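You operate a simulated robot arm through the tools that you are given. There is no shell and no other tool. Be economical: measure what you need, move in short steps, check, and stop when the job is done.

The job below is to be done with a simulated two-armed robot. You get a single attempt, and the scene is never put back.

Task
Take the lid off the cup with the green band and lay it down on the top of the repair bench.
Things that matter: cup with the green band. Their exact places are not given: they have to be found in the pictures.

The check looks at the end state, three seconds after you hand in, the way a careful person would. Anything else that was tipped, shoved, dropped, spilled or broken makes it a failure. A push-on lid holds only when it is set on centred and level and pressed home; a screw cap is set on level and turned clockwise until tight.

Robot
Two 7-joint arms with two-finger parallel grippers on one trunk, on a base that drives. Base frame: it is fixed to the floor where the robot stands at the start and does not move with it; the origin is under the middle of the robot, x ahead of it, y to its left, z up. Units: mm, degrees, N and s.
The left shoulder is at the start at [-82, 119, 851], the right one opposite. With the tool pointing down near the work surface each hand reaches from about 120 to 580 mm from the robot's upright axis, wherever it stands, measured 20 degrees to its own side. Payload 3.43 kg a hand.
Tool frame (each hand has its own): the origin (TCP) lies between the finger pads and is the grasp point; the fingertips stand 30 mm ahead of it; z points along the fingers, y is the line along which they close. Largest opening 94 mm; finger width 28, thickness 10; the body of the gripper, 50 by 96 mm, starts 55 mm behind the TCP.
Orientation is that of the tool frame in the base frame, as a unit quaternion [x, y, z, w]. With the fingers straight down and closing along the base's y, the tool's x points along the base's -x, its y along +y and its z along -z.

Tools
- The arms move only by the tool servo_tool. It takes "left_commands", "right_commands" or both (then of equal length, played together; a hand with none holds still); each is a list of rows, each a list of 6 numbers: the shift along the base's x, y, z in units of 20 mm (1.0 is 20 mm), then the turn, a rotation vector about the base's x, y, z in units of 6 degrees (1.0 is 6 degrees). In form: [[tx, ty, tz, wx, wy, wz], ...]. A call has 1 to 20 rows; each row shifts and turns the commanded pose from where the row before left it. "left_jaw" and "right_jaw" are, for a hand that has rows, the opening in per cent of the stroke, from 0 (shut) to 100 (fully open), set as the call begins (left out, the last holds). A call with a number of a shift or a turn outside -1 to 1 is refused whole. Each row takes 0.2 s and may step no farther than 50 mm and 8.6 degrees from the row before; otherwise, or with a gripper value out of range, the whole call is refused. Where a pose cannot be reached the arm comes as near as it can. A force on the tool above 40 N (or 10 N above the force at the start of the call, whichever is more), or a blocked arm, ends the call early, and 0.2 s more pass. Each finger travels about 153 mm/s and halts on what it meets, pressing with about 31 N; the grip force reading is that of the motor and also rises with nothing between the fingers. The clock runs only during rows and for 0.2 s after the last one: add rows that do not move to give the fingers time. The reply holds the time, the measured pose of the TCP, the force on the tool along the base axes, the opening and the grip force, in the units named above and with some noise, with the torque about the TCP (base axes, N m) and any sound that the robot's microphone picked up, and new pictures: "pictures" is both (left out), scene, wrist or none (wrist: the cameras of the hands that moved).
- Cameras (640 x 400 px; columns grow to the right, rows downward): "scene" is now at [19.1, 36.2, 1555]; the picture's right is [0.50, -0.87, 0.00], its down [-0.70, -0.40, -0.59] and it looks along [0.51, 0.30, -0.81] (base axes); focal length 270 px, centre (320, 200). "left" rides on the left gripper at [76, -14, -102] in its tool frame; the picture's right is [0.18, 0.98, 0.00], its down [-0.75, 0.14, -0.64] and it looks along [-0.63, 0.12, 0.77] (tool axes); focal length 243 px, centre (320, 200). "right" rides on the right gripper at [76, 14, -103] in its tool frame; the picture's right is [-0.18, 0.98, 0.00], its down [-0.75, -0.14, -0.64] and it looks along [-0.63, -0.12, 0.77] (tool axes); focal length 243 px, centre (320, 200).
- lift_body(by): slides the trunk up (or, below 0, down) by that many mm; the arms and the scene camera ride with it, the base frame stays. It gives what a move gives, with no picture.
- steer(legs): drives the robot by 1 to 6 legs, each [ahead, left, turn to the left] in mm, mm and degrees, along the robot's own axes; the way and the turn of a leg run together, so that a leg with both is an arc; at most 1500 mm and 180 degrees a leg. The arms and the cameras ride along, it lands a little off, and it stops where it bumps. It gives what a move gives, and a new picture of the scene camera.
- pan_tilt(pan, tilt): turns the head with the scene camera to pan (to the left, within 143 degrees either way) and tilt (down, from -29 to 69), counted from straight ahead of the robot. It gives what a move gives, and a new picture of the scene camera.
- probe_pixels(camera, pixels): for up to 12 pixels [column, row] of the newest picture of that camera ("zoom" is the newest enlarged one), the place [x, y, z] in the base frame of the surface seen there, good to about 2 mm. The clock stands still meanwhile.
- inspect(camera, box): a new picture of the part [left, top, right, bottom] of that camera's present view, enlarged. The clock stands still meanwhile.
- hand_in(): hands the job in; it is judged then, once.

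Keep the steps short. Do not move on a guess: measure, check each grasp and each placing, and mend mistakes. In all there are 80 turns and 260 pictures (those below and enlarged ones count). Leave the grippers open and the arms clear of the work at the hand-in unless told otherwise, and finish with a single line.

The tools are called as name(argument=value, ...) on one line, values as JSON. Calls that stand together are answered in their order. servo_tool: Moves the arms, as the interface text tells. Its arguments: {"type":"object","properties":{"left_commands":{"type":"array"},"left_jaw":{"type":"number"},"right_commands":{"type":"array"},"right_jaw":{"type":"number"},"pictures":{"type":"string","enum":["both","scene","wrist","none"]}},"required":[]} The other tools are called the same way: lift_body (by) slides the trunk up or down; steer (legs) drives the base; pan_tilt (pan, tilt) turns the head that bears the scene camera; probe_pixels (camera, pixels) gives the place of the surface under pixels of a picture; inspect (camera, box) takes an enlarged picture of a part of a camera's view; hand_in () hands the job in.

At the start:

```text
t: 0.0
left_tool_pos: [236.7, 274.8, 1183.8]
left_ee_rot: [0.0, 1.0, 0.0, 0.0]
left_wrist_force: [0.2, 0.1, 1.0]
left_ft_torque: [0.01, 0.02, 0.03]
left_grip_width: 94.0
left_gripper_force: 0.1
right_tool_pos: [297.7, 6.6, 1144.3]
right_ee_rot: [0.001, 1.0, 0.0, 0.001]
right_wrist_force: [-0.2, 0.1, -0.7]
right_ft_torque: [0.01, 0.01, 0.0]
right_grip_width: 94.3
right_gripper_force: 0.0
trunk travel left (down, up): [-275.0, 60.0]
robot x, y, heading: [-1.1, 0.5, 0.1]
head pan, tilt: [30.1, 53.8]
```

scene: 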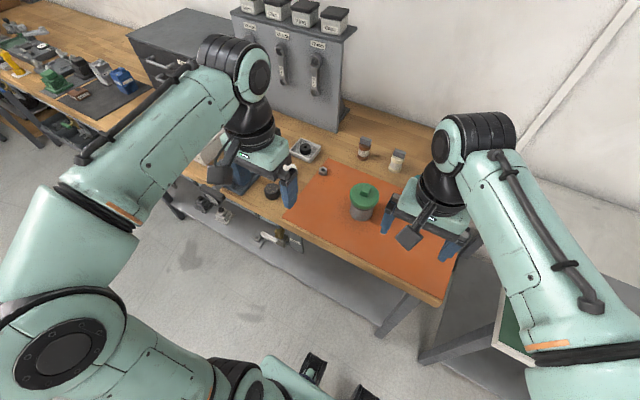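
right: 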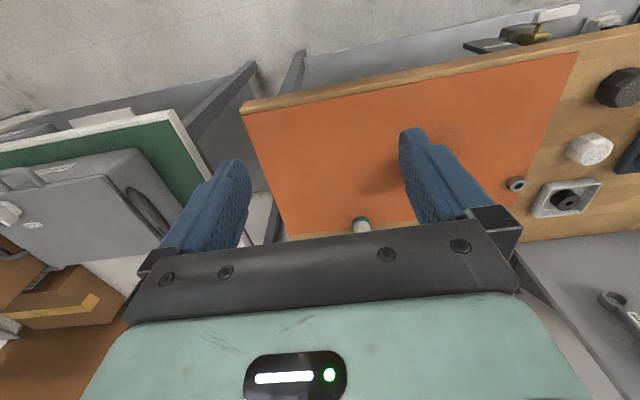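
left: 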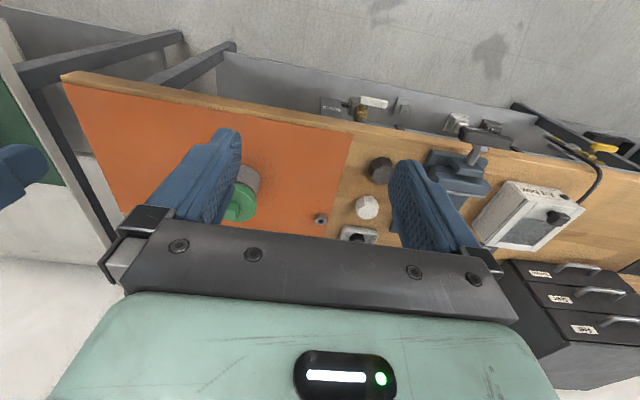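

I see a green-lidded container near (363,198) and smaller ones at (365,148) and (397,160). I'll enlarge the picture and probe these spots.

inspect(camera="scene", box=[270, 120, 470, 245])

probe_pixels(camera="scene", pixels=[[363, 188], [372, 196], [362, 216], [365, 140], [397, 153], [330, 210], [420, 275], [306, 150], [323, 170]])

```text
3.20 times, centred on (370, 182) of scene
```

zoom: 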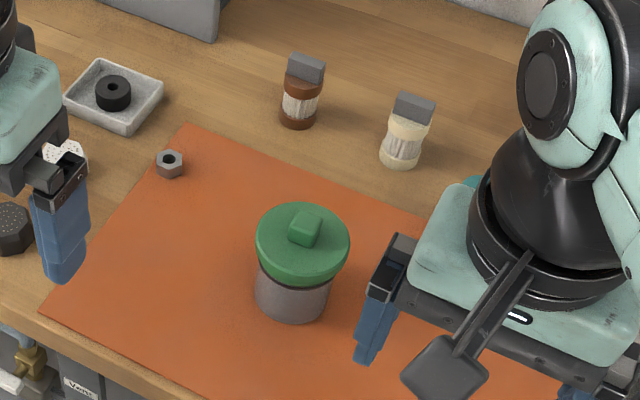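

```text
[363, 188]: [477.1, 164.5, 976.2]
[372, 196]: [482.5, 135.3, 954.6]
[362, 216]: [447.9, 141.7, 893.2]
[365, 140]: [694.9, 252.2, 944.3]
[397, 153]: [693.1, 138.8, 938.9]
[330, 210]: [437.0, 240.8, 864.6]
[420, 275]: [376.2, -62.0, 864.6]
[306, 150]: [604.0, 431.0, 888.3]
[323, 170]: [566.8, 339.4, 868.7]
```

The right arm hides part of the bench. The right wrist camera shows something teal at (361,225), so I'll look closer there and at the left wrist view of the cup.

inspect(camera="right", box=[300, 170, 460, 270])

probe_pixels(camera="right", pixels=[[361, 221], [361, 230], [515, 183]])

inspect(camera="left", box=[170, 130, 330, 230])

servo_tool(right_commands=[[-1, -1, 0, 0, 0, 0], [-1, -1, 0, 0, 0, 0], [-1, -1, 0, 0, 0, 0], [-1, -1, 0, 0, 0, 0], [-1, -1, 0, 0, 0, 0], [-1, -1, 0, 0, 0, 0], [0, -1, 0, 0, 0, 0], [0, -1, 0, 0, 0, 0]], pictures="both")

```text
4.00 times, centred on (380, 220) of right
```

zoom: 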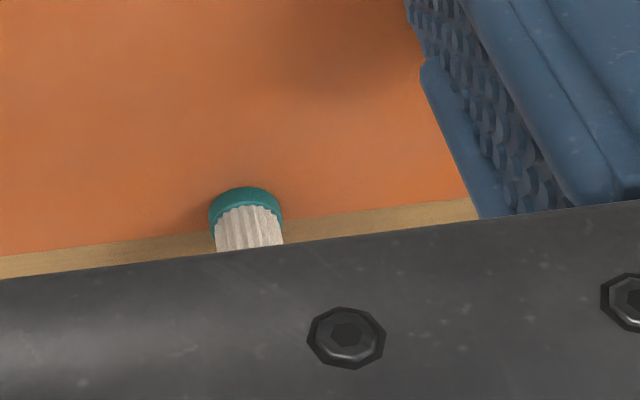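

```text
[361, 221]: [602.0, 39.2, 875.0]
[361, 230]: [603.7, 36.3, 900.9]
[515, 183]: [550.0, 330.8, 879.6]
```

```text
4.00 times, centred on (250, 180) of left
```

zoom: 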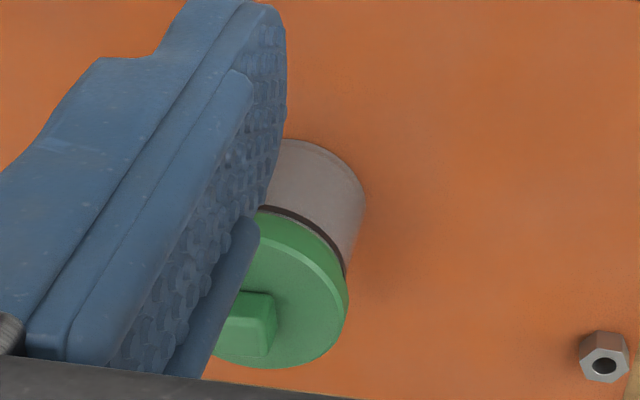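

```text
t: 1.8
left_tool_pos: [236.3, 275.0, 1183.4]
left_ee_rot: [0.001, 1.0, 0.0, 0.001]
left_wrist_force: [-0.2, -0.2, 0.3]
left_ft_torque: [0.03, -0.01, 0.03]
left_grip_width: 94.1
left_gripper_force: 0.0
right_tool_pos: [176.0, -153.5, 1143.2]
right_ee_rot: [-0.002, 1.0, 0.0, 0.001]
right_wrist_force: [-0.4, 0.3, 0.0]
right_ft_torque: [-0.02, 0.02, 0.0]
right_grip_width: 94.0
right_gripper_force: 0.1
trunk travel left (down, up): [-275.0, 60.0]
robot x, y, heading: [2.1, 2.4, -0.2]
head pan, tilt: [30.1, 53.8]
```

scene: 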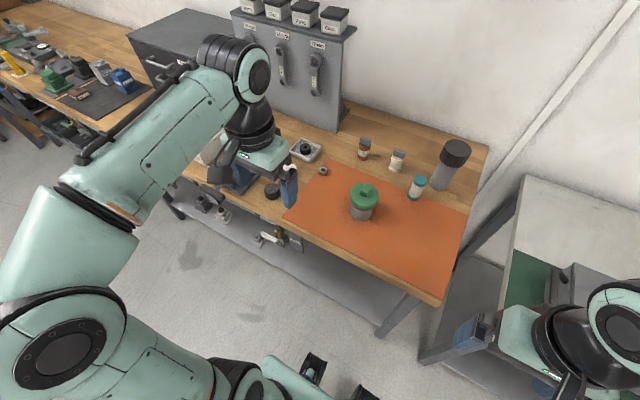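
right: 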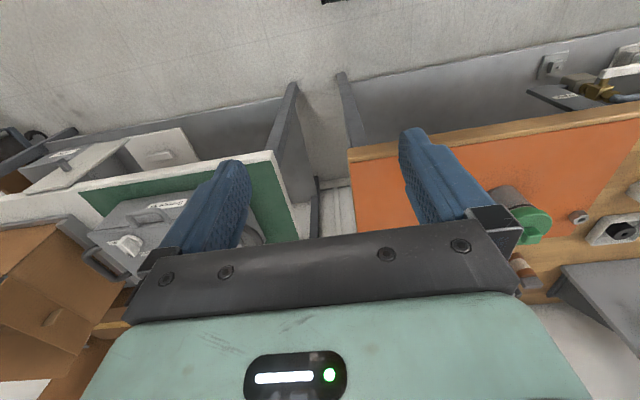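

The green-lidded cup is in clear view now, and a tall dark thermos shows at (452,165). I'll enlarge it and check the front side of the cup for a band.

inspect(camera="scene", box=[310, 125, 490, 238])

inspect(camera="scene", box=[0, 10, 200, 135])

inspect(camera="right", box=[480, 160, 640, 260])

pan_tilt(pan=-40, tilt=45)

```text
3.54 times, centred on (400, 182) of scene
```

zoom: 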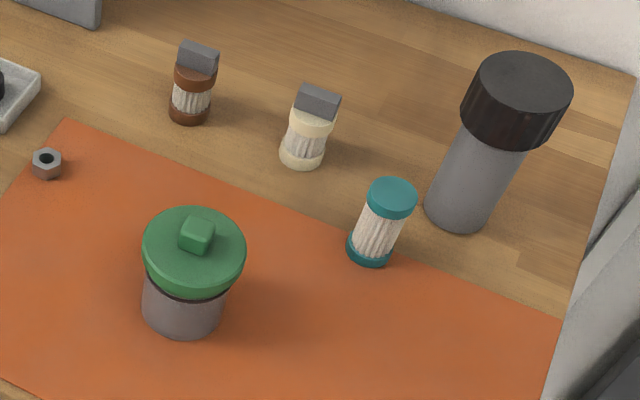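

```text
3.20 times, centred on (100, 72) of scene
```

zoom: 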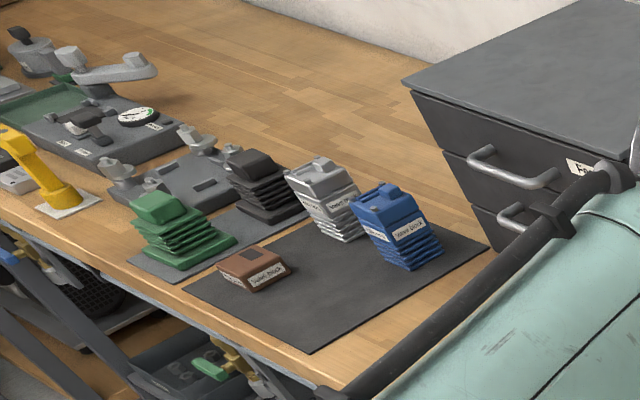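

```text
4.00 times, centred on (560, 210) of right
```

zoom: 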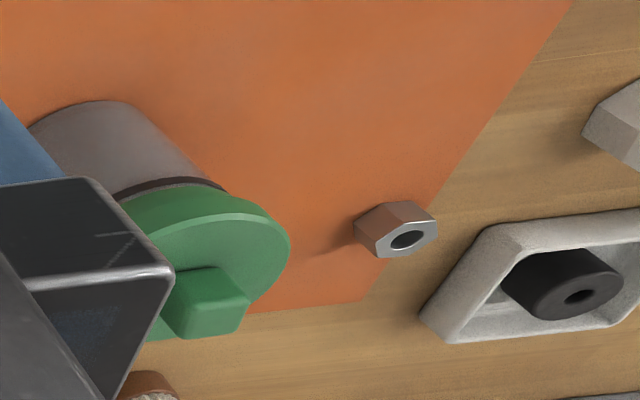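

```text
t: 3.2
left_tool_pos: [236.7, 275.7, 1182.7]
left_ee_rot: [-0.001, 1.0, 0.0, 0.0]
left_wrist_force: [-0.9, -0.2, -0.5]
left_ft_torque: [0.0, 0.02, 0.05]
left_grip_width: 94.0
left_gripper_force: 0.0
right_tool_pos: [177.5, -154.1, 1144.1]
right_ee_rot: [0.0, 1.0, 0.001, 0.001]
right_wrist_force: [-1.1, -0.2, 0.1]
right_ft_torque: [0.03, -0.01, 0.01]
right_grip_width: 94.2
right_gripper_force: 0.1
trunk travel left (down, up): [-275.0, 60.0]
robot x, y, heading: [-0.2, 0.5, 0.1]
head pan, tilt: [-40.0, 45.0]
```

scene: 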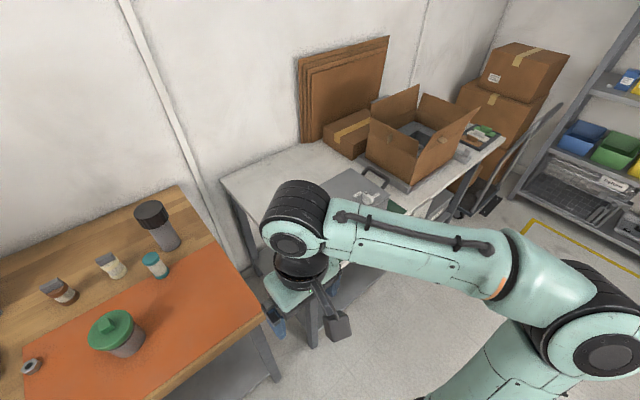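

The green-lidded cup with the block knob is the target. I'll bring the head back to it and measure the knob, lid and body.

pan_tilt(pan=15, tilt=55)

inspect(camera="scene", box=[240, 120, 400, 220])

```text
t: 4.5
left_tool_pos: [235.9, 276.5, 1183.3]
left_ee_rot: [0.001, 1.0, 0.0, -0.001]
left_wrist_force: [0.2, 0.9, -0.2]
left_ft_torque: [0.01, -0.01, 0.02]
left_grip_width: 94.1
left_gripper_force: 0.1
right_tool_pos: [177.5, -155.8, 1144.4]
right_ee_rot: [0.0, 1.0, 0.001, 0.001]
right_wrist_force: [-0.4, 0.2, -0.2]
right_ft_torque: [-0.04, -0.02, 0.01]
right_grip_width: 94.0
right_gripper_force: 0.0
trunk travel left (down, up): [-275.0, 60.0]
robot x, y, heading: [1.2, -0.5, -0.1]
head pan, tilt: [15.0, 55.0]
```

scene: 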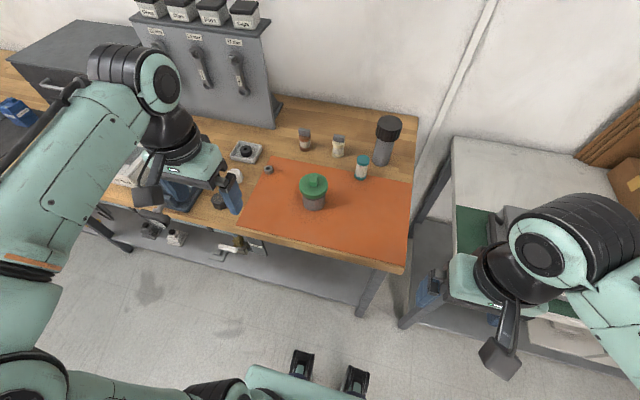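

```text
4.00 times, centred on (320, 170) of scene
```

zoom: 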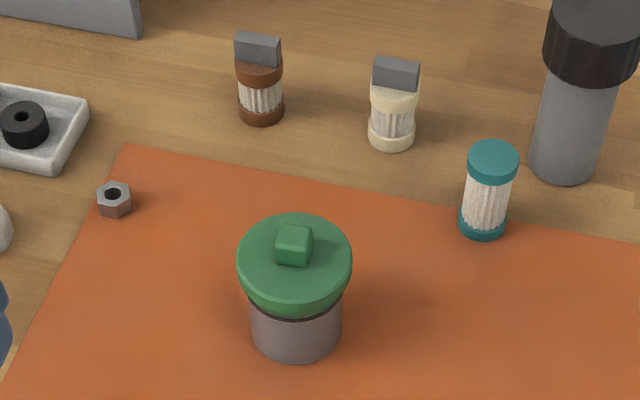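

I'll measure the points on this enlarged picture: the knob top and sides, the lid's rims, the body and the foot.

probe_pixels(camera="zoom", pixels=[[294, 235], [280, 230], [308, 231], [291, 259], [241, 262], [348, 262], [296, 219], [296, 295], [297, 308], [297, 345], [297, 357], [256, 330]])

probe_pixels(camera="zoom", pixels=[[338, 330], [340, 300], [253, 300], [297, 327], [489, 160], [484, 237], [115, 198], [150, 350], [500, 320], [277, 238], [309, 240]])

```text
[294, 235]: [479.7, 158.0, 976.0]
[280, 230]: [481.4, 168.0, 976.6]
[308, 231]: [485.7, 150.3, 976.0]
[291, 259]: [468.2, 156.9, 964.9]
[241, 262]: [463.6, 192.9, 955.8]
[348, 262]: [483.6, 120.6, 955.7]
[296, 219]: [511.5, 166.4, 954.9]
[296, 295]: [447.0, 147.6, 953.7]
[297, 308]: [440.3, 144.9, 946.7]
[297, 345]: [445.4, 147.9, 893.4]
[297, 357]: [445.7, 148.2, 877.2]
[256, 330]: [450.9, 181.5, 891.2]
```

```text
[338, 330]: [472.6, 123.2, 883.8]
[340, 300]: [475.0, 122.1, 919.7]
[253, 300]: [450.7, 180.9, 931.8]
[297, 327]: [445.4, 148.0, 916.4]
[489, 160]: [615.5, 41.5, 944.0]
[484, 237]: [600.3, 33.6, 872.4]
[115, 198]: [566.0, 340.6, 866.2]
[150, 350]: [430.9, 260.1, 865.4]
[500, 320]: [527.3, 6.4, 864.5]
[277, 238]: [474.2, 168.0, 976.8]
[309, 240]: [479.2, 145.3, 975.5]
```

Measurements: the lid is centred near (476,157), radius about 38, with its top at z≈955. The knob is about 21 mm square, its top is at z≈976, and it is yawed about 12°. The body radius is about 30 and the bench is at z≈865. I'll bring the left hand above the knob, still high, with matching yaw.

servo_tool(left_commands=[[1, -0.5, 0, 0, 0, 0.2], [1, -0.5, 0, 0, 0, 0.2], [1, -0.5, 0, 0, 0, 0.2], [1, -0.5, 0, 0, 0, 0.2], [1, -0.5, 0, 0, 0, 0.2], [1, -0.5, 0, 0, 0, 0.2], [1, -0.5, 0, 0, 0, 0.2], [1, -0.5, 0, 0, 0, 0.2], [1, -0.5, 0, 0, 0, 0.2], [1, -0.5, 0, 0, 0, 0.2], [1, -0.5, 0, 0, 0, 0], [1, -0.5, 0, 0, 0, 0], [0, 0, -1, 0, 0, 0], [0, 0, -1, 0, 0, 0], [0, 0, -1, 0, 0, 0], [0, 0, -1, 0, 0, 0], [0, 0, -1, 0, 0, 0]], left_jaw=55)

```text
t: 8.1
left_tool_pos: [428.9, 166.2, 1077.4]
left_ee_rot: [-0.104, 0.995, 0.001, -0.001]
left_wrist_force: [-0.3, 0.2, 0.9]
left_ft_torque: [0.03, 0.02, 0.01]
left_grip_width: 51.8
left_gripper_force: 0.1
left hand out of reach, approached as far as the arm can: row 10, 11, 12
right_tool_pos: [177.1, -154.7, 1144.6]
right_ee_rot: [0.0, 1.0, 0.0, 0.001]
right_wrist_force: [0.1, 0.8, 0.2]
right_ft_torque: [-0.02, -0.04, 0.02]
right_grip_width: 94.0
right_gripper_force: 0.0
trunk travel left (down, up): [-275.0, 60.0]
robot x, y, heading: [0.2, 1.8, 0.1]
head pan, tilt: [15.0, 55.0]
```

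scene: 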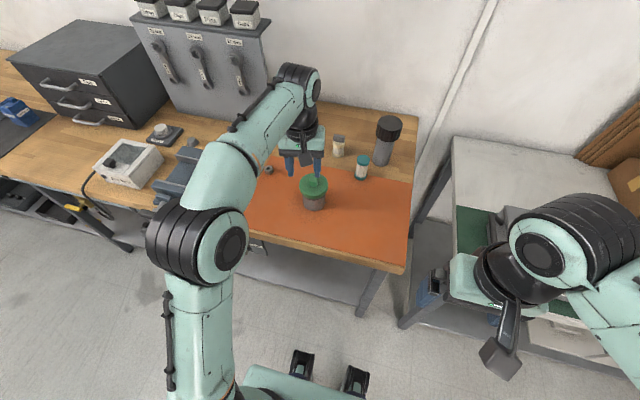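
left: 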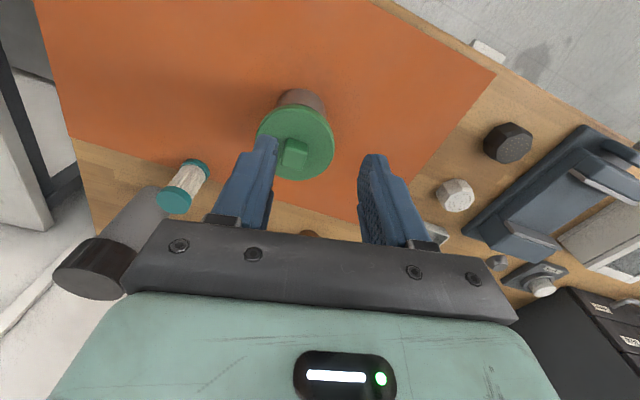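

The hand stopped short at the high level and is at (429,166,1077). At this lower height it should reach. I'll measure the knob again from the left camera and continue toward it.

probe_pixels(camera="left", pixels=[[295, 155], [284, 163], [304, 165], [296, 168], [310, 130], [295, 108], [262, 150], [333, 145]])

servo_tool(left_commands=[[0.8, -0.2, -0.2, 0, 0, 0], [0.8, -0.2, 0, 0, 0, 0], [0.8, 0, 0, 0, 0, 0], [0, 0, 0, 0, 0, 0]])

```text
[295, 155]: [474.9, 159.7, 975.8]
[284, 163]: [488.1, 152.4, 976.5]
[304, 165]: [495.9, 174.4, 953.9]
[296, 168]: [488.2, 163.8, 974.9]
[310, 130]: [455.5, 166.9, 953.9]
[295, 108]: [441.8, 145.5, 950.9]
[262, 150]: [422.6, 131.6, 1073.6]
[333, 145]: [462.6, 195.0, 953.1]
```

```text
t: 9.1
left_tool_pos: [475.5, 159.9, 1073.0]
left_ee_rot: [-0.105, 0.994, 0.0, 0.0]
left_wrist_force: [-0.5, 0.6, 0.1]
left_ft_torque: [0.0, -0.03, 0.03]
left_grip_width: 51.4
left_gripper_force: 0.0
right_tool_pos: [177.4, -155.2, 1143.9]
right_ee_rot: [0.0, 1.0, 0.0, 0.001]
right_wrist_force: [0.7, 0.7, 1.0]
right_ft_torque: [0.01, -0.04, 0.01]
right_grip_width: 94.0
right_gripper_force: 0.1
trunk travel left (down, up): [-275.0, 60.0]
robot x, y, heading: [3.6, 0.3, 0.0]
head pan, tilt: [15.0, 55.0]
```

scene: 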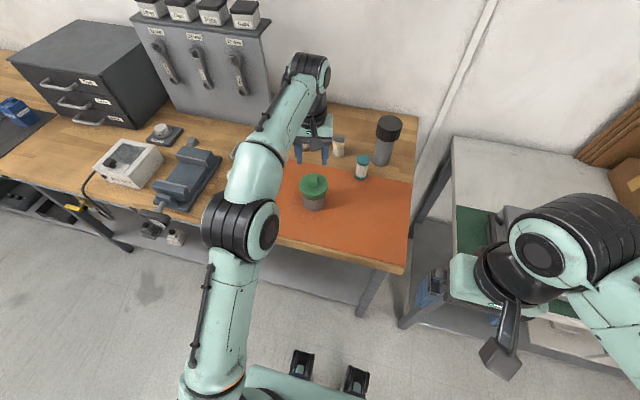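
left: 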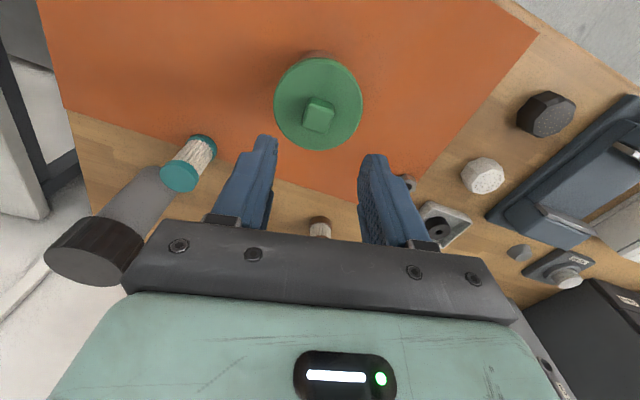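

The hand is over the knob at (475.5,159.9). I'll enlarge the view to check the knob's orientation against the fingers.

inspect(camera="left", box=[260, 50, 388, 130])

```text
5.00 times, centred on (324, 90) of left
```

zoom: 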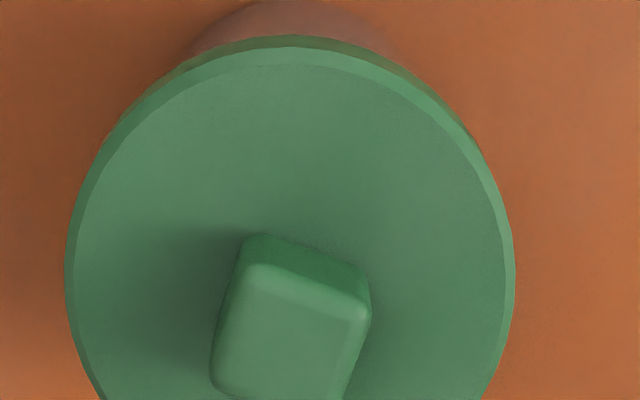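

inspect(camera="left", box=[280, 80, 360, 130])

probe_pixels(camera="left", pixels=[[310, 104], [332, 111], [304, 127], [326, 131], [319, 118], [276, 105], [361, 105], [318, 65], [318, 148]])

```text
8.00 times, centred on (320, 105) of left
```

zoom: 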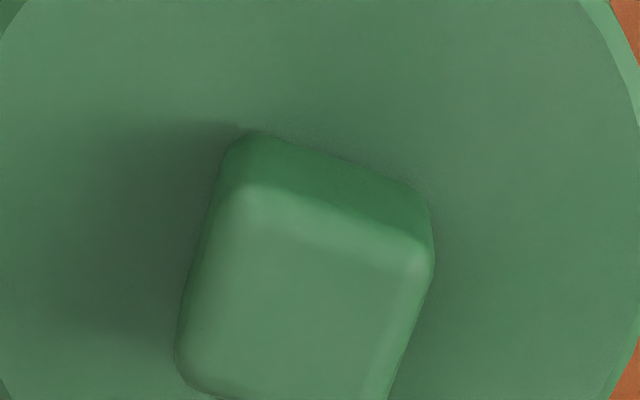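

```text
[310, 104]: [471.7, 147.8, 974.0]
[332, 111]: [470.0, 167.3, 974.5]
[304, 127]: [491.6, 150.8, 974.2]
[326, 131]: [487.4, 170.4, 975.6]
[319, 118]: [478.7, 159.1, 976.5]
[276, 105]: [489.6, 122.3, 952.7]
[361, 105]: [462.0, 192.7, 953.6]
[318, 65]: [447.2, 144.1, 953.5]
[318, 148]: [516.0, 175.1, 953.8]
```

The knob's centre is about (480,159) and its yaw about 10°, which suits the present 12°. I'll go down with the fingers still open, to just above the lid top (TCP z≈989).

servo_tool(left_commands=[[0.2, 0, -1, 0, 0, -0.3], [0, 0, -1, 0, 0, 0], [0, 0, -1, 0, 0, 0], [0, 0, -0.7, 0, 0, 0], [0, 0, -0.4, 0, 0, 0], [0, 0, 0, 0, 0, 0]])

```text
t: 10.5
left_tool_pos: [480.0, 158.4, 991.0]
left_ee_rot: [-0.089, 0.996, 0.0, 0.0]
left_wrist_force: [0.8, 0.5, -0.3]
left_ft_torque: [0.01, -0.02, -0.01]
left_grip_width: 51.4
left_gripper_force: 0.0
right_tool_pos: [176.8, -154.3, 1144.1]
right_ee_rot: [0.0, 1.0, 0.0, 0.001]
right_wrist_force: [0.0, -0.1, -1.3]
right_ft_torque: [0.0, -0.01, -0.02]
right_grip_width: 93.6
right_gripper_force: 0.0
trunk travel left (down, up): [-275.0, 60.0]
robot x, y, heading: [-1.3, 0.6, -0.1]
head pan, tilt: [15.0, 55.0]
```

scene: 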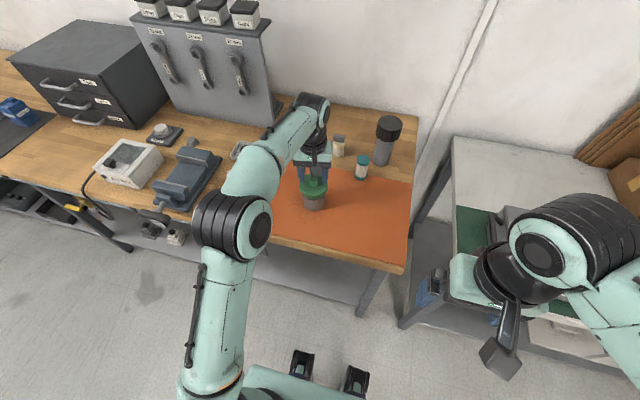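
left: 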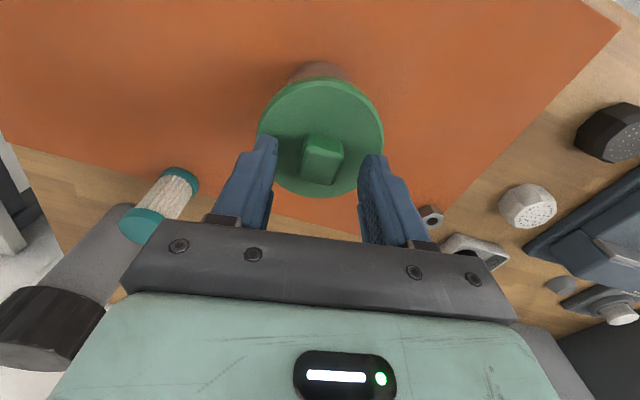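

The knob sits between the fingers with the tips at about z 961. I'll lower 3 mm more and close.

servo_tool(left_commands=[[0, 0, -0.15, 0, 0, 0]], pictures="none")

servo_tool(left_commands=[[0, 0, 0, 0, 0, 0], [0, 0, 0, 0, 0, 0], [0, 0, 0, 0, 0, 0]], left_jaw=0, pictures="wrist")

```text
t: 10.9
left_tool_pos: [480.5, 158.8, 988.0]
left_ee_rot: [-0.089, 0.996, 0.0, 0.001]
left_wrist_force: [-0.6, -0.1, -0.3]
left_ft_torque: [0.01, 0.01, 0.01]
left_grip_width: 52.0
left_gripper_force: 0.0
right_tool_pos: [177.2, -155.2, 1144.5]
right_ee_rot: [0.0, 1.0, 0.0, 0.001]
right_wrist_force: [0.8, -0.2, -0.4]
right_ft_torque: [0.0, -0.02, -0.02]
right_grip_width: 94.0
right_gripper_force: 0.1
trunk travel left (down, up): [-275.0, 60.0]
robot x, y, heading: [-1.4, -1.9, 0.0]
head pan, tilt: [15.0, 55.0]
```

```text
t: 11.7
left_tool_pos: [481.5, 159.6, 988.1]
left_ee_rot: [-0.089, 0.996, 0.0, 0.001]
left_wrist_force: [1.6, -0.2, -0.1]
left_ft_torque: [-0.03, -0.1, -0.04]
left_grip_width: 22.7
left_gripper_force: 31.1
right_tool_pos: [176.8, -156.5, 1143.7]
right_ee_rot: [0.0, 1.0, 0.0, 0.001]
right_wrist_force: [-0.3, 1.0, 0.3]
right_ft_torque: [-0.01, -0.01, 0.0]
right_grip_width: 94.3
right_gripper_force: 0.0
trunk travel left (down, up): [-275.0, 60.0]
robot x, y, heading: [-2.1, -2.5, -0.1]
head pan, tilt: [15.0, 55.0]
```

left: 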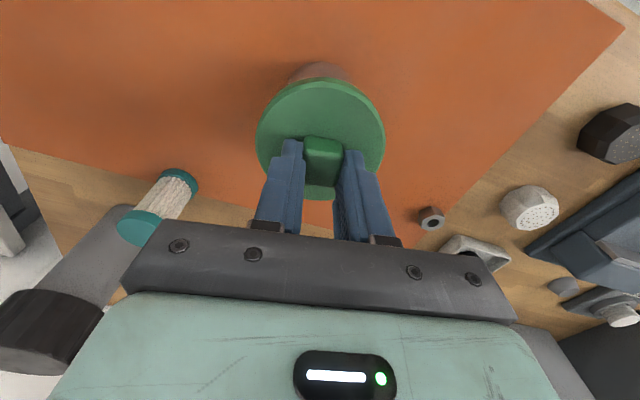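

The knob is gripped at 22.7 mm. Now I'll lift gently by 3 mm and read the force.

servo_tool(left_commands=[[0, 0, 0.08, 0, 0, 0], [0, 0, 0.07, 0, 0, 0], [0, 0, 0, 0, 0, 0]], pictures="both")

inspect(camera="scene", box=[270, 150, 350, 220])

```text
t: 12.5
left_tool_pos: [481.7, 159.5, 991.3]
left_ee_rot: [-0.088, 0.996, 0.001, 0.0]
left_wrist_force: [0.0, 0.8, -3.3]
left_ft_torque: [0.01, 0.0, 0.05]
left_grip_width: 22.6
left_gripper_force: 30.9
right_tool_pos: [176.9, -154.3, 1144.4]
right_ee_rot: [0.0, 1.0, 0.0, 0.002]
right_wrist_force: [-0.8, -0.3, -0.2]
right_ft_torque: [-0.01, 0.01, 0.03]
right_grip_width: 93.8
right_gripper_force: 0.1
trunk travel left (down, up): [-275.0, 60.0]
robot x, y, heading: [1.1, 2.4, -0.4]
head pan, tilt: [15.0, 55.0]
```

scene: 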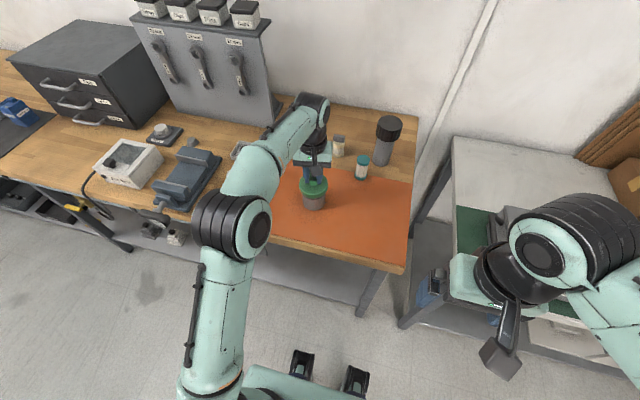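
left: 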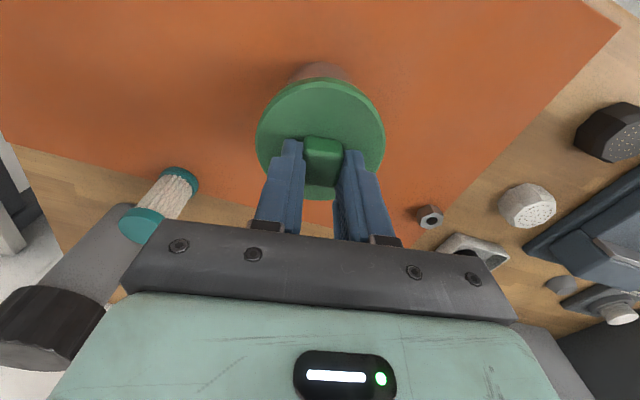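

```text
5.71 times, centred on (310, 185) of scene
```

zoom: 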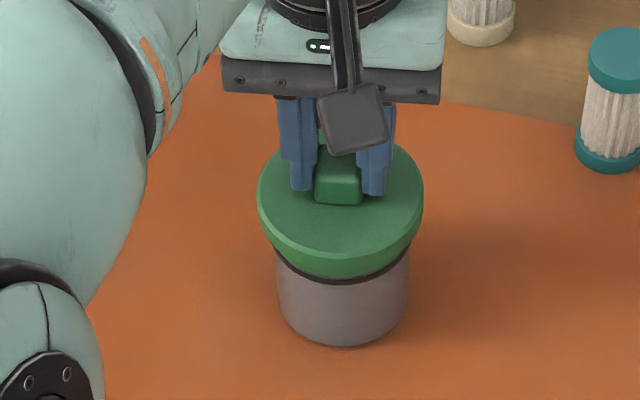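

The pull is a steady 3.3 N, about the cup's weight, so the lid holds and the cup rises with it. I'll set it back down 3 mm, keep the knob gripped, and use the right hand to hold the body. First I measure the left arm and the bench edge for clearances.

servo_tool(left_commands=[[0, 0, -0.08, 0, 0, 0], [0, 0, -0.08, 0, 0, 0], [0, 0, 0, 0, 0, 0]], pictures="none")

probe_pixels(camera="scene", pixels=[[272, 222], [215, 220], [282, 160], [252, 180], [320, 245], [390, 264], [318, 165], [225, 330]])

```text
t: 13.3
left_tool_pos: [481.2, 159.1, 987.3]
left_ee_rot: [-0.088, 0.996, 0.0, 0.0]
left_wrist_force: [0.1, 1.1, -3.1]
left_ft_torque: [0.02, 0.01, 0.0]
left_grip_width: 22.8
left_gripper_force: 31.5
right_tool_pos: [177.1, -155.0, 1144.3]
right_ee_rot: [0.0, 1.0, 0.0, 0.0]
right_wrist_force: [0.4, -1.1, -0.8]
right_ft_torque: [0.0, 0.04, 0.02]
right_grip_width: 94.2
right_gripper_force: 0.1
trunk travel left (down, up): [-275.0, 60.0]
robot x, y, heading: [-2.2, 0.3, 0.1]
head pan, tilt: [15.0, 55.0]
```

```text
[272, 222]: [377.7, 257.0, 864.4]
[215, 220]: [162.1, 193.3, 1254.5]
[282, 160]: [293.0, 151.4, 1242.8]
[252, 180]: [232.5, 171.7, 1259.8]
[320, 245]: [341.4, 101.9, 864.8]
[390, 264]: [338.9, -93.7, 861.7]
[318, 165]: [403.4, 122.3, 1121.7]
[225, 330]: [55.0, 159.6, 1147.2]
```

The reading still shows −3.1 N after lowering, which is odd. I'll look closely and re-read with a small extra lowering.

inspect(camera="scene", box=[280, 165, 344, 220])

servo_tool(left_commands=[[0, 0, -0.05, 0, 0, 0], [0, 0, 0, 0, 0, 0], [0, 0, 0, 0, 0, 0]], pictures="none")

```text
7.27 times, centred on (312, 192) of scene
```

zoom: 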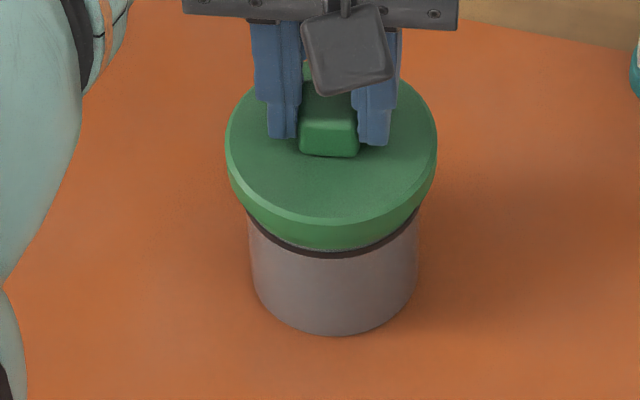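

```text
t: 14.1
left_tool_pos: [480.5, 159.5, 988.5]
left_ee_rot: [-0.089, 0.996, 0.0, 0.001]
left_wrist_force: [2.5, 0.6, 3.4]
left_ft_torque: [0.01, -0.07, 0.0]
left_grip_width: 22.7
left_gripper_force: 31.2
right_tool_pos: [178.0, -154.4, 1144.4]
right_ee_rot: [0.0, 1.0, 0.0, 0.001]
right_wrist_force: [-1.1, -0.2, 0.4]
right_ft_torque: [0.03, -0.01, -0.03]
right_grip_width: 93.9
right_gripper_force: 0.0
trunk travel left (down, up): [-275.0, 60.0]
robot x, y, heading: [0.2, 2.6, -0.1]
head pan, tilt: [15.0, 55.0]
```

Now +3.4 N: the cup is firmly on the bench. I'll bring the right hand round: yaw 45°, then pitch up to a 35° downward tilt, staying back and high.

servo_tool(right_commands=[[0.5, 0.4, 0, 0, 0, 0.94], [0.5, 0.4, 0, 0, 0, 0.94], [0.5, 0.4, 0, 0, 0, 0.94], [0.5, 0.4, 0, 0, 0, 0.94], [0.5, 0.4, 0, 0, 0, 0.94], [0.5, 0.4, 0, 0, 0, 0.94], [0.5, 0.4, 0, 0, 0, 0.94], [0.5, 0.4, 0, 0, 0, 0.94], [0.4, 0.4, -0.5, 0.648, -0.648, 0], [0.4, 0.4, -0.5, 0.648, -0.648, 0], [0.4, 0.4, -0.5, 0.648, -0.648, 0], [0.4, 0.4, -0.5, 0.648, -0.648, 0], [0.4, 0.4, -0.5, 0.648, -0.648, 0], [0.4, 0.4, -0.5, 0.648, -0.648, 0], [0.4, 0.4, -0.5, 0.648, -0.648, 0], [0.4, 0.4, -0.5, 0.648, -0.648, 0], [0.4, 0.4, -0.5, 0.648, -0.648, 0], [0.4, 0.4, -0.5, 0.648, -0.648, 0], [0, 0, 0, 0, 0, 0]], right_jaw=100)

```text
t: 18.1
left_tool_pos: [481.2, 159.4, 988.2]
left_ee_rot: [-0.089, 0.996, 0.0, 0.0]
left_wrist_force: [5.2, 1.4, 11.8]
left_ft_torque: [0.05, -0.15, 0.0]
left_grip_width: 22.5
left_gripper_force: 31.1
right_tool_pos: [334.6, -8.6, 1047.8]
right_ee_rot: [-0.342, 0.821, 0.176, 0.421]
right_wrist_force: [0.3, 0.4, 0.3]
right_ft_torque: [0.02, 0.02, 0.0]
right_grip_width: 94.0
right_gripper_force: 0.0
right hand out of reach, approached as far as the arm can: row 18
trunk travel left (down, up): [-275.0, 60.0]
robot x, y, heading: [-1.5, 0.7, -0.2]
head pan, tilt: [15.0, 55.0]
```

scene: 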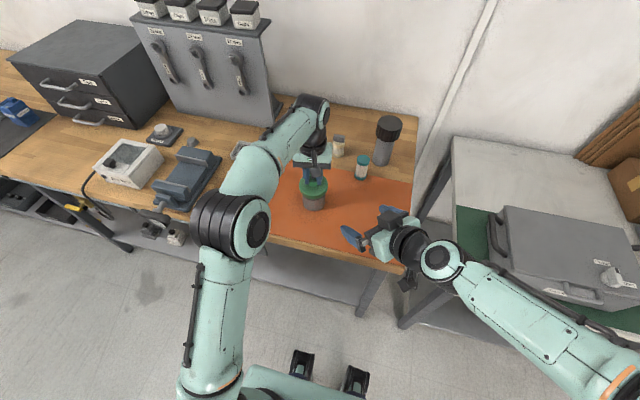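
right: 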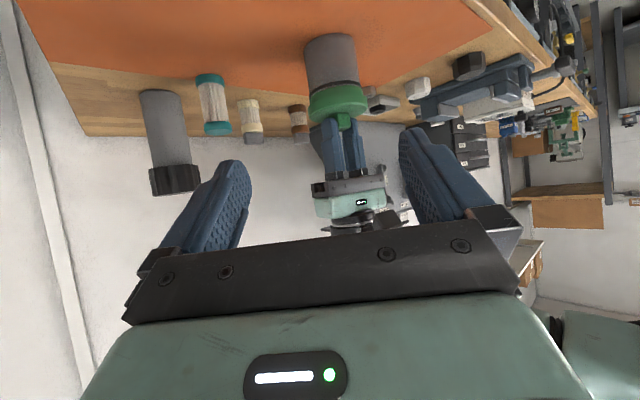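

The right hand is oriented as wanted (tilt 35.6°, heading 45°). I'll relieve the left press slightly, then lower the right hand behind the cup along the approach line.

servo_tool(left_commands=[[0, 0, 0.03, 0, 0, 0], [0, 0, 0, 0, 0, 0], [0, 0, 0, 0, 0, 0], [0, 0, 0, 0, 0, 0], [0, 0, 0, 0, 0, 0], [0, 0, 0, 0, 0, 0], [0, 0, 0, 0, 0, 0]], right_commands=[[0.1, 0.4, -1, 0, 0, 0], [0.3, 0.5, -1, 0, 0, 0], [0.3, 0.5, -1, 0, 0, 0], [0.3, 0.5, -1, 0, 0, 0], [0.3, 0.5, -1, 0, 0, 0], [0.2, 0.3, -1, 0, 0, 0], [0, 0, 0, 0, 0, 0]])

```text
t: 19.7
left_tool_pos: [480.8, 159.3, 988.3]
left_ee_rot: [-0.088, 0.996, 0.0, -0.001]
left_wrist_force: [1.4, 1.1, -0.3]
left_ft_torque: [0.03, -0.1, -0.02]
left_grip_width: 22.6
left_gripper_force: 31.2
right_tool_pos: [355.7, 37.0, 946.6]
right_ee_rot: [-0.34, 0.819, 0.176, 0.427]
right_wrist_force: [0.3, 0.2, -0.1]
right_ft_torque: [-0.01, 0.01, 0.01]
right_grip_width: 94.2
right_gripper_force: 0.0
right hand out of reach, approached as far as the arm can: row 1, 2, 3
trunk travel left (down, up): [-275.0, 60.0]
robot x, y, heading: [3.6, -1.6, 0.1]
head pan, tilt: [15.0, 55.0]
```

scene: 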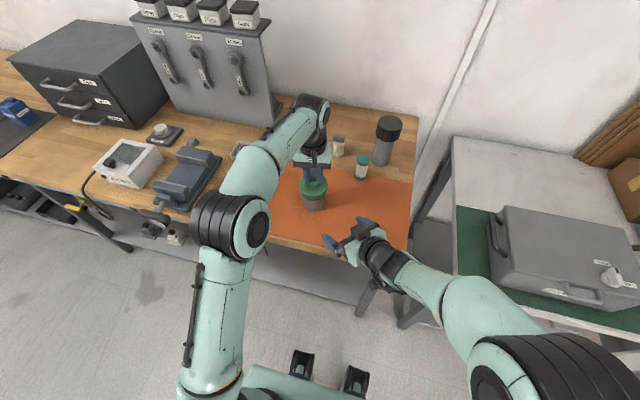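
right: 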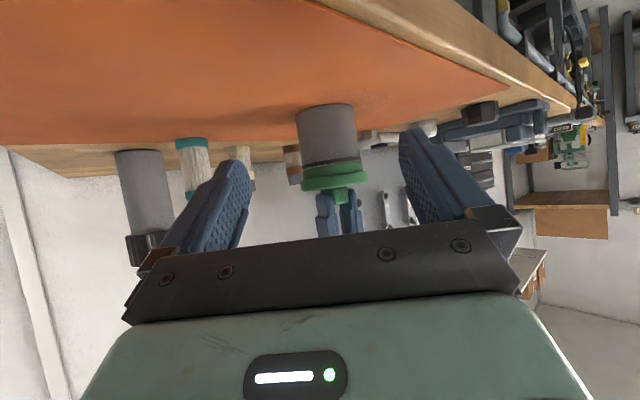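
left: 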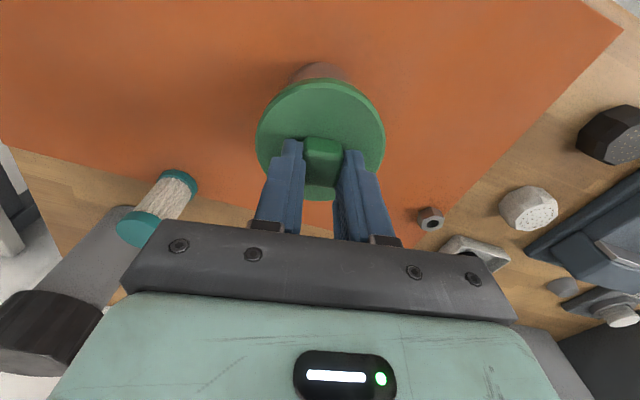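

The hand is exactly on the 45° line to the cup. Down to z≈901 here.

servo_tool(right_commands=[[0, 0, -0.8, 0, 0, 0], [0, 0, -0.8, 0, 0, 0], [0, 0, -0.68, 0, 0, 0], [0, 0, 0, 0, 0, 0]])

```text
t: 20.7
left_tool_pos: [481.0, 158.8, 988.0]
left_ee_rot: [-0.09, 0.996, 0.001, -0.001]
left_wrist_force: [0.1, 1.2, -2.9]
left_ft_torque: [0.01, 0.01, -0.01]
left_grip_width: 22.8
left_gripper_force: 30.9
right_tool_pos: [355.2, 35.4, 901.7]
right_ee_rot: [-0.34, 0.819, 0.176, 0.427]
right_wrist_force: [0.5, -0.2, -0.3]
right_ft_torque: [0.01, 0.02, 0.0]
right_grip_width: 94.0
right_gripper_force: 0.1
trunk travel left (down, up): [-275.0, 60.0]
robot x, y, heading: [-2.7, -0.6, 0.0]
head pan, tilt: [15.0, 55.0]
```

scene: 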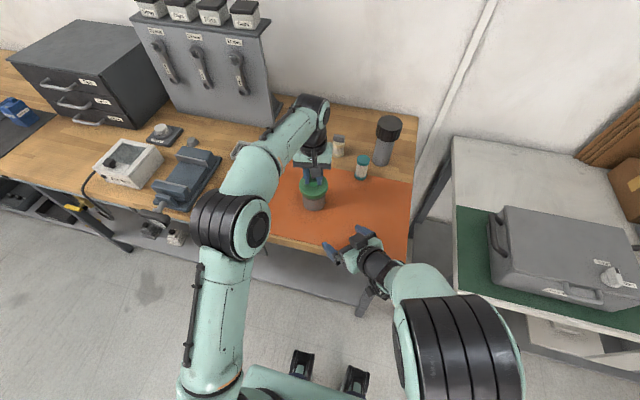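
right: 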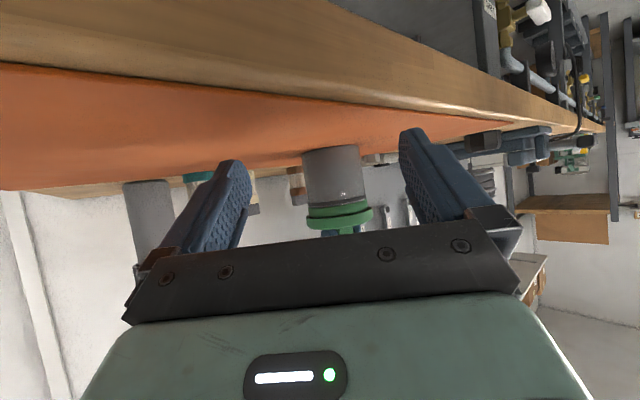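

The bench surface passes below the right camera with room, and the cup is centred between the fingers. I advance along the line by about 72 mm per axis and check.

servo_tool(right_commands=[[0.6, 0.6, 0, 0, 0, 0], [0.6, 0.6, 0, 0, 0, 0], [0.6, 0.6, 0, 0, 0, 0], [0.6, 0.6, 0, 0, 0, 0], [0.6, 0.6, 0, 0, 0, 0], [0.6, 0.6, 0, 0, 0, 0], [0, 0, 0, 0, 0, 0]])

```text
t: 22.3
left_tool_pos: [480.8, 159.0, 989.4]
left_ee_rot: [-0.089, 0.996, 0.0, 0.0]
left_wrist_force: [0.0, 0.0, -3.0]
left_ft_torque: [0.0, -0.03, 0.01]
left_grip_width: 22.7
left_gripper_force: 30.9
right_tool_pos: [428.9, 109.6, 903.1]
right_ee_rot: [-0.34, 0.819, 0.177, 0.427]
right_wrist_force: [-0.3, 1.3, -1.4]
right_ft_torque: [-0.01, 0.01, 0.0]
right_grip_width: 93.9
right_gripper_force: 0.1
trunk travel left (down, up): [-275.0, 60.0]
robot x, y, heading: [-4.5, -0.6, 0.2]
head pan, tilt: [15.0, 55.0]
```

scene: 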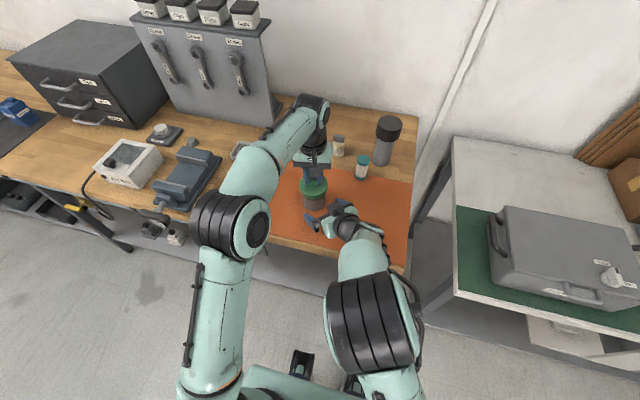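
right: 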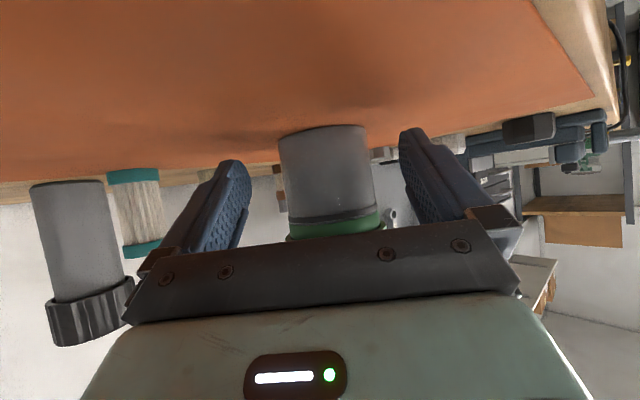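

Still clear and centred, with the left hand holding up a bit of weight. I lower the left 1 mm and advance the right about 38 mm more.

servo_tool(left_commands=[[0, 0, -0.05, 0, 0, 0], [0, 0, 0, 0, 0, 0], [0, 0, 0, 0, 0, 0], [0, 0, 0, 0, 0, 0], [0, 0, 0, 0, 0, 0]], right_commands=[[0.5, 0.48, -0.03, 0, 0, 0], [0.5, 0.48, -0.03, 0, 0, 0], [0.5, 0.48, -0.03, 0, 0, 0], [0.4, 0.4, 0, 0, 0, 0], [0, 0, 0, 0, 0, 0]])

inspect(camera="scene", box=[260, 150, 388, 230])

```text
t: 23.5
left_tool_pos: [480.6, 158.7, 986.2]
left_ee_rot: [-0.089, 0.996, 0.0, 0.002]
left_wrist_force: [1.6, -0.9, 5.6]
left_ft_torque: [-0.11, 0.3, -0.03]
left_grip_width: 22.8
left_gripper_force: 31.1
right_tool_pos: [466.9, 144.9, 901.0]
right_ee_rot: [-0.339, 0.819, 0.176, 0.428]
right_wrist_force: [-0.3, -0.7, -0.4]
right_ft_torque: [-0.02, -0.01, 0.01]
right_grip_width: 94.0
right_gripper_force: 0.1
trunk travel left (down, up): [-275.0, 60.0]
robot x, y, heading: [-0.9, 0.7, 0.1]
head pan, tilt: [15.0, 55.0]
```

scene: 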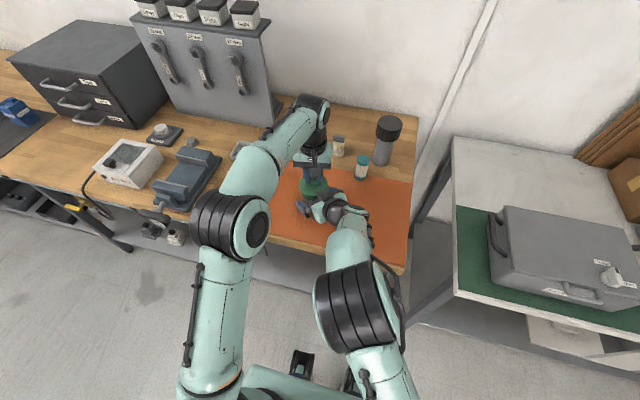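
right: 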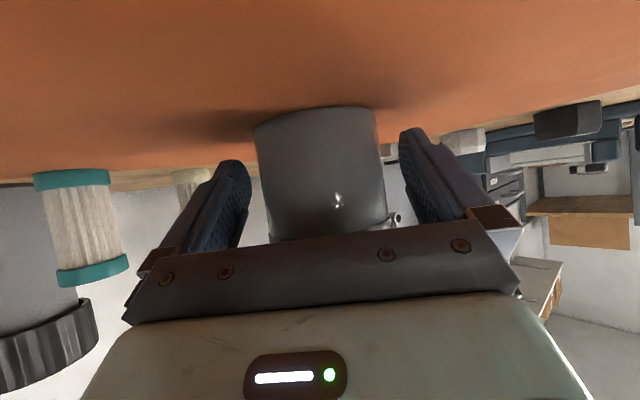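
left: 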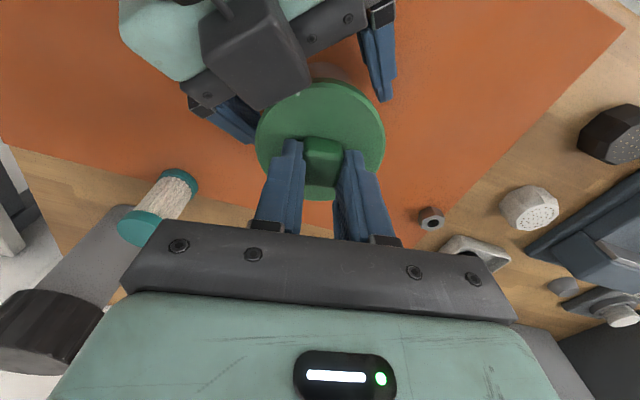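

```text
5.00 times, centred on (324, 190) of scene
```

zoom: 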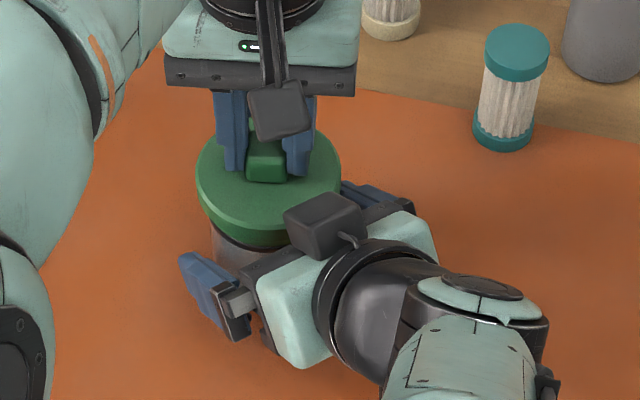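

The body is between the right fingers. A dark box on the upper side of the right gripper sits near the lid, so I'll measure that gap before closing.

probe_pixels(camera="zoom", pixels=[[300, 215], [325, 210], [290, 225], [350, 205], [325, 245], [310, 195], [265, 235], [340, 190], [350, 240]])

inspect(camera="left", box=[180, 0, 400, 138])

```text
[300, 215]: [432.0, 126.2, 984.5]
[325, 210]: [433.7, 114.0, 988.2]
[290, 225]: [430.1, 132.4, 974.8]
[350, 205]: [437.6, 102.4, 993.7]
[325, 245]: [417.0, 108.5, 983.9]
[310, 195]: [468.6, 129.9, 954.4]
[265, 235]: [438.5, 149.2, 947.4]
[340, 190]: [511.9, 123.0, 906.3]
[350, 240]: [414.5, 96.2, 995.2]
```

```text
2.90 times, centred on (290, 69) of left
```

zoom: 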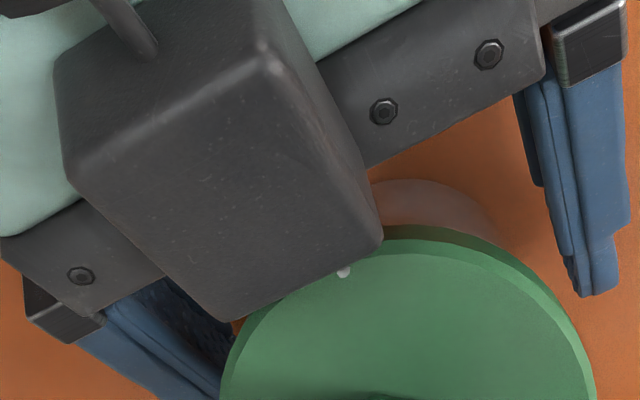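

The box is about 19 mm behind the lid rim, so it's clear. The TCP is centred on the cup to within 1 mm across the closing line. I close the right hand on the body.

servo_tool(right_commands=[[0, 0, 0, 0, 0, 0], [0, 0, 0, 0, 0, 0], [0, 0, 0, 0, 0, 0]], right_jaw=0, pictures="wrist")

```text
t: 24.3
left_tool_pos: [481.0, 160.6, 986.3]
left_ee_rot: [-0.089, 0.996, 0.001, 0.0]
left_wrist_force: [0.1, -0.9, 8.8]
left_ft_torque: [-0.01, 0.09, 0.01]
left_grip_width: 22.8
left_gripper_force: 30.9
right_tool_pos: [466.4, 145.8, 900.2]
right_ee_rot: [-0.34, 0.819, 0.176, 0.428]
right_wrist_force: [3.4, 1.0, 1.4]
right_ft_torque: [0.1, 0.24, -0.11]
right_grip_width: 73.1
right_gripper_force: 30.8
trunk travel left (down, up): [-275.0, 60.0]
robot x, y, heading: [-1.4, -0.4, -0.4]
head pan, tilt: [15.0, 55.0]
```

right: 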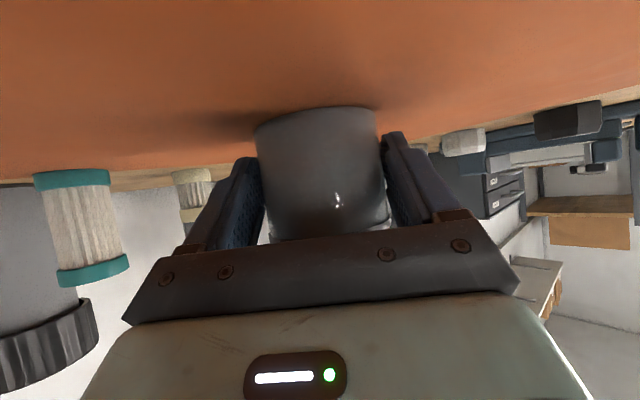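

The body is firmly held at 73 mm, which matches a radius of about 36. I pull the left hand up in small steps while the right holds.

servo_tool(left_commands=[[0, 0, 0.1, 0, 0, 0], [0, 0, 0.1, 0, 0, 0], [0, 0, 0.1, 0, 0, 0], [0, 0, 0, 0, 0, 0]], pictures="none")

inspect(camera="scene", box=[280, 160, 344, 220])

```text
t: 25.3
left_tool_pos: [481.4, 160.3, 993.4]
left_ee_rot: [-0.089, 0.996, 0.0, 0.0]
left_wrist_force: [-0.9, 0.6, -1.0]
left_ft_torque: [0.01, 0.03, 0.04]
left_grip_width: 22.9
left_gripper_force: 31.0
right_tool_pos: [466.6, 145.9, 898.9]
right_ee_rot: [-0.34, 0.819, 0.176, 0.428]
right_wrist_force: [0.4, -0.7, 1.3]
right_ft_torque: [0.09, 0.11, -0.01]
right_grip_width: 73.2
right_gripper_force: 31.2
trunk travel left (down, up): [-275.0, 60.0]
robot x, y, heading: [0.1, -1.6, -0.1]
head pan, tilt: [15.0, 55.0]
heard: snap
```

```text
6.67 times, centred on (312, 190) of scene
```

zoom: 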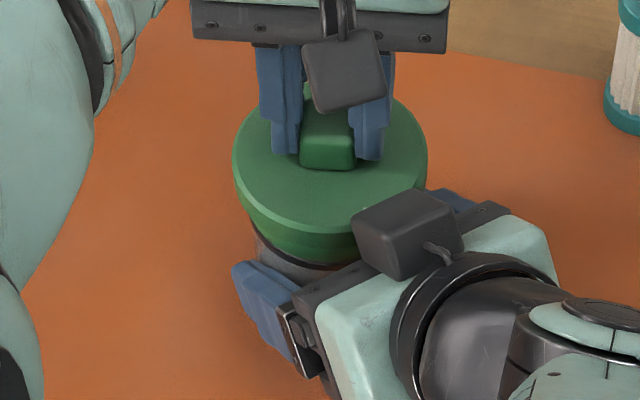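

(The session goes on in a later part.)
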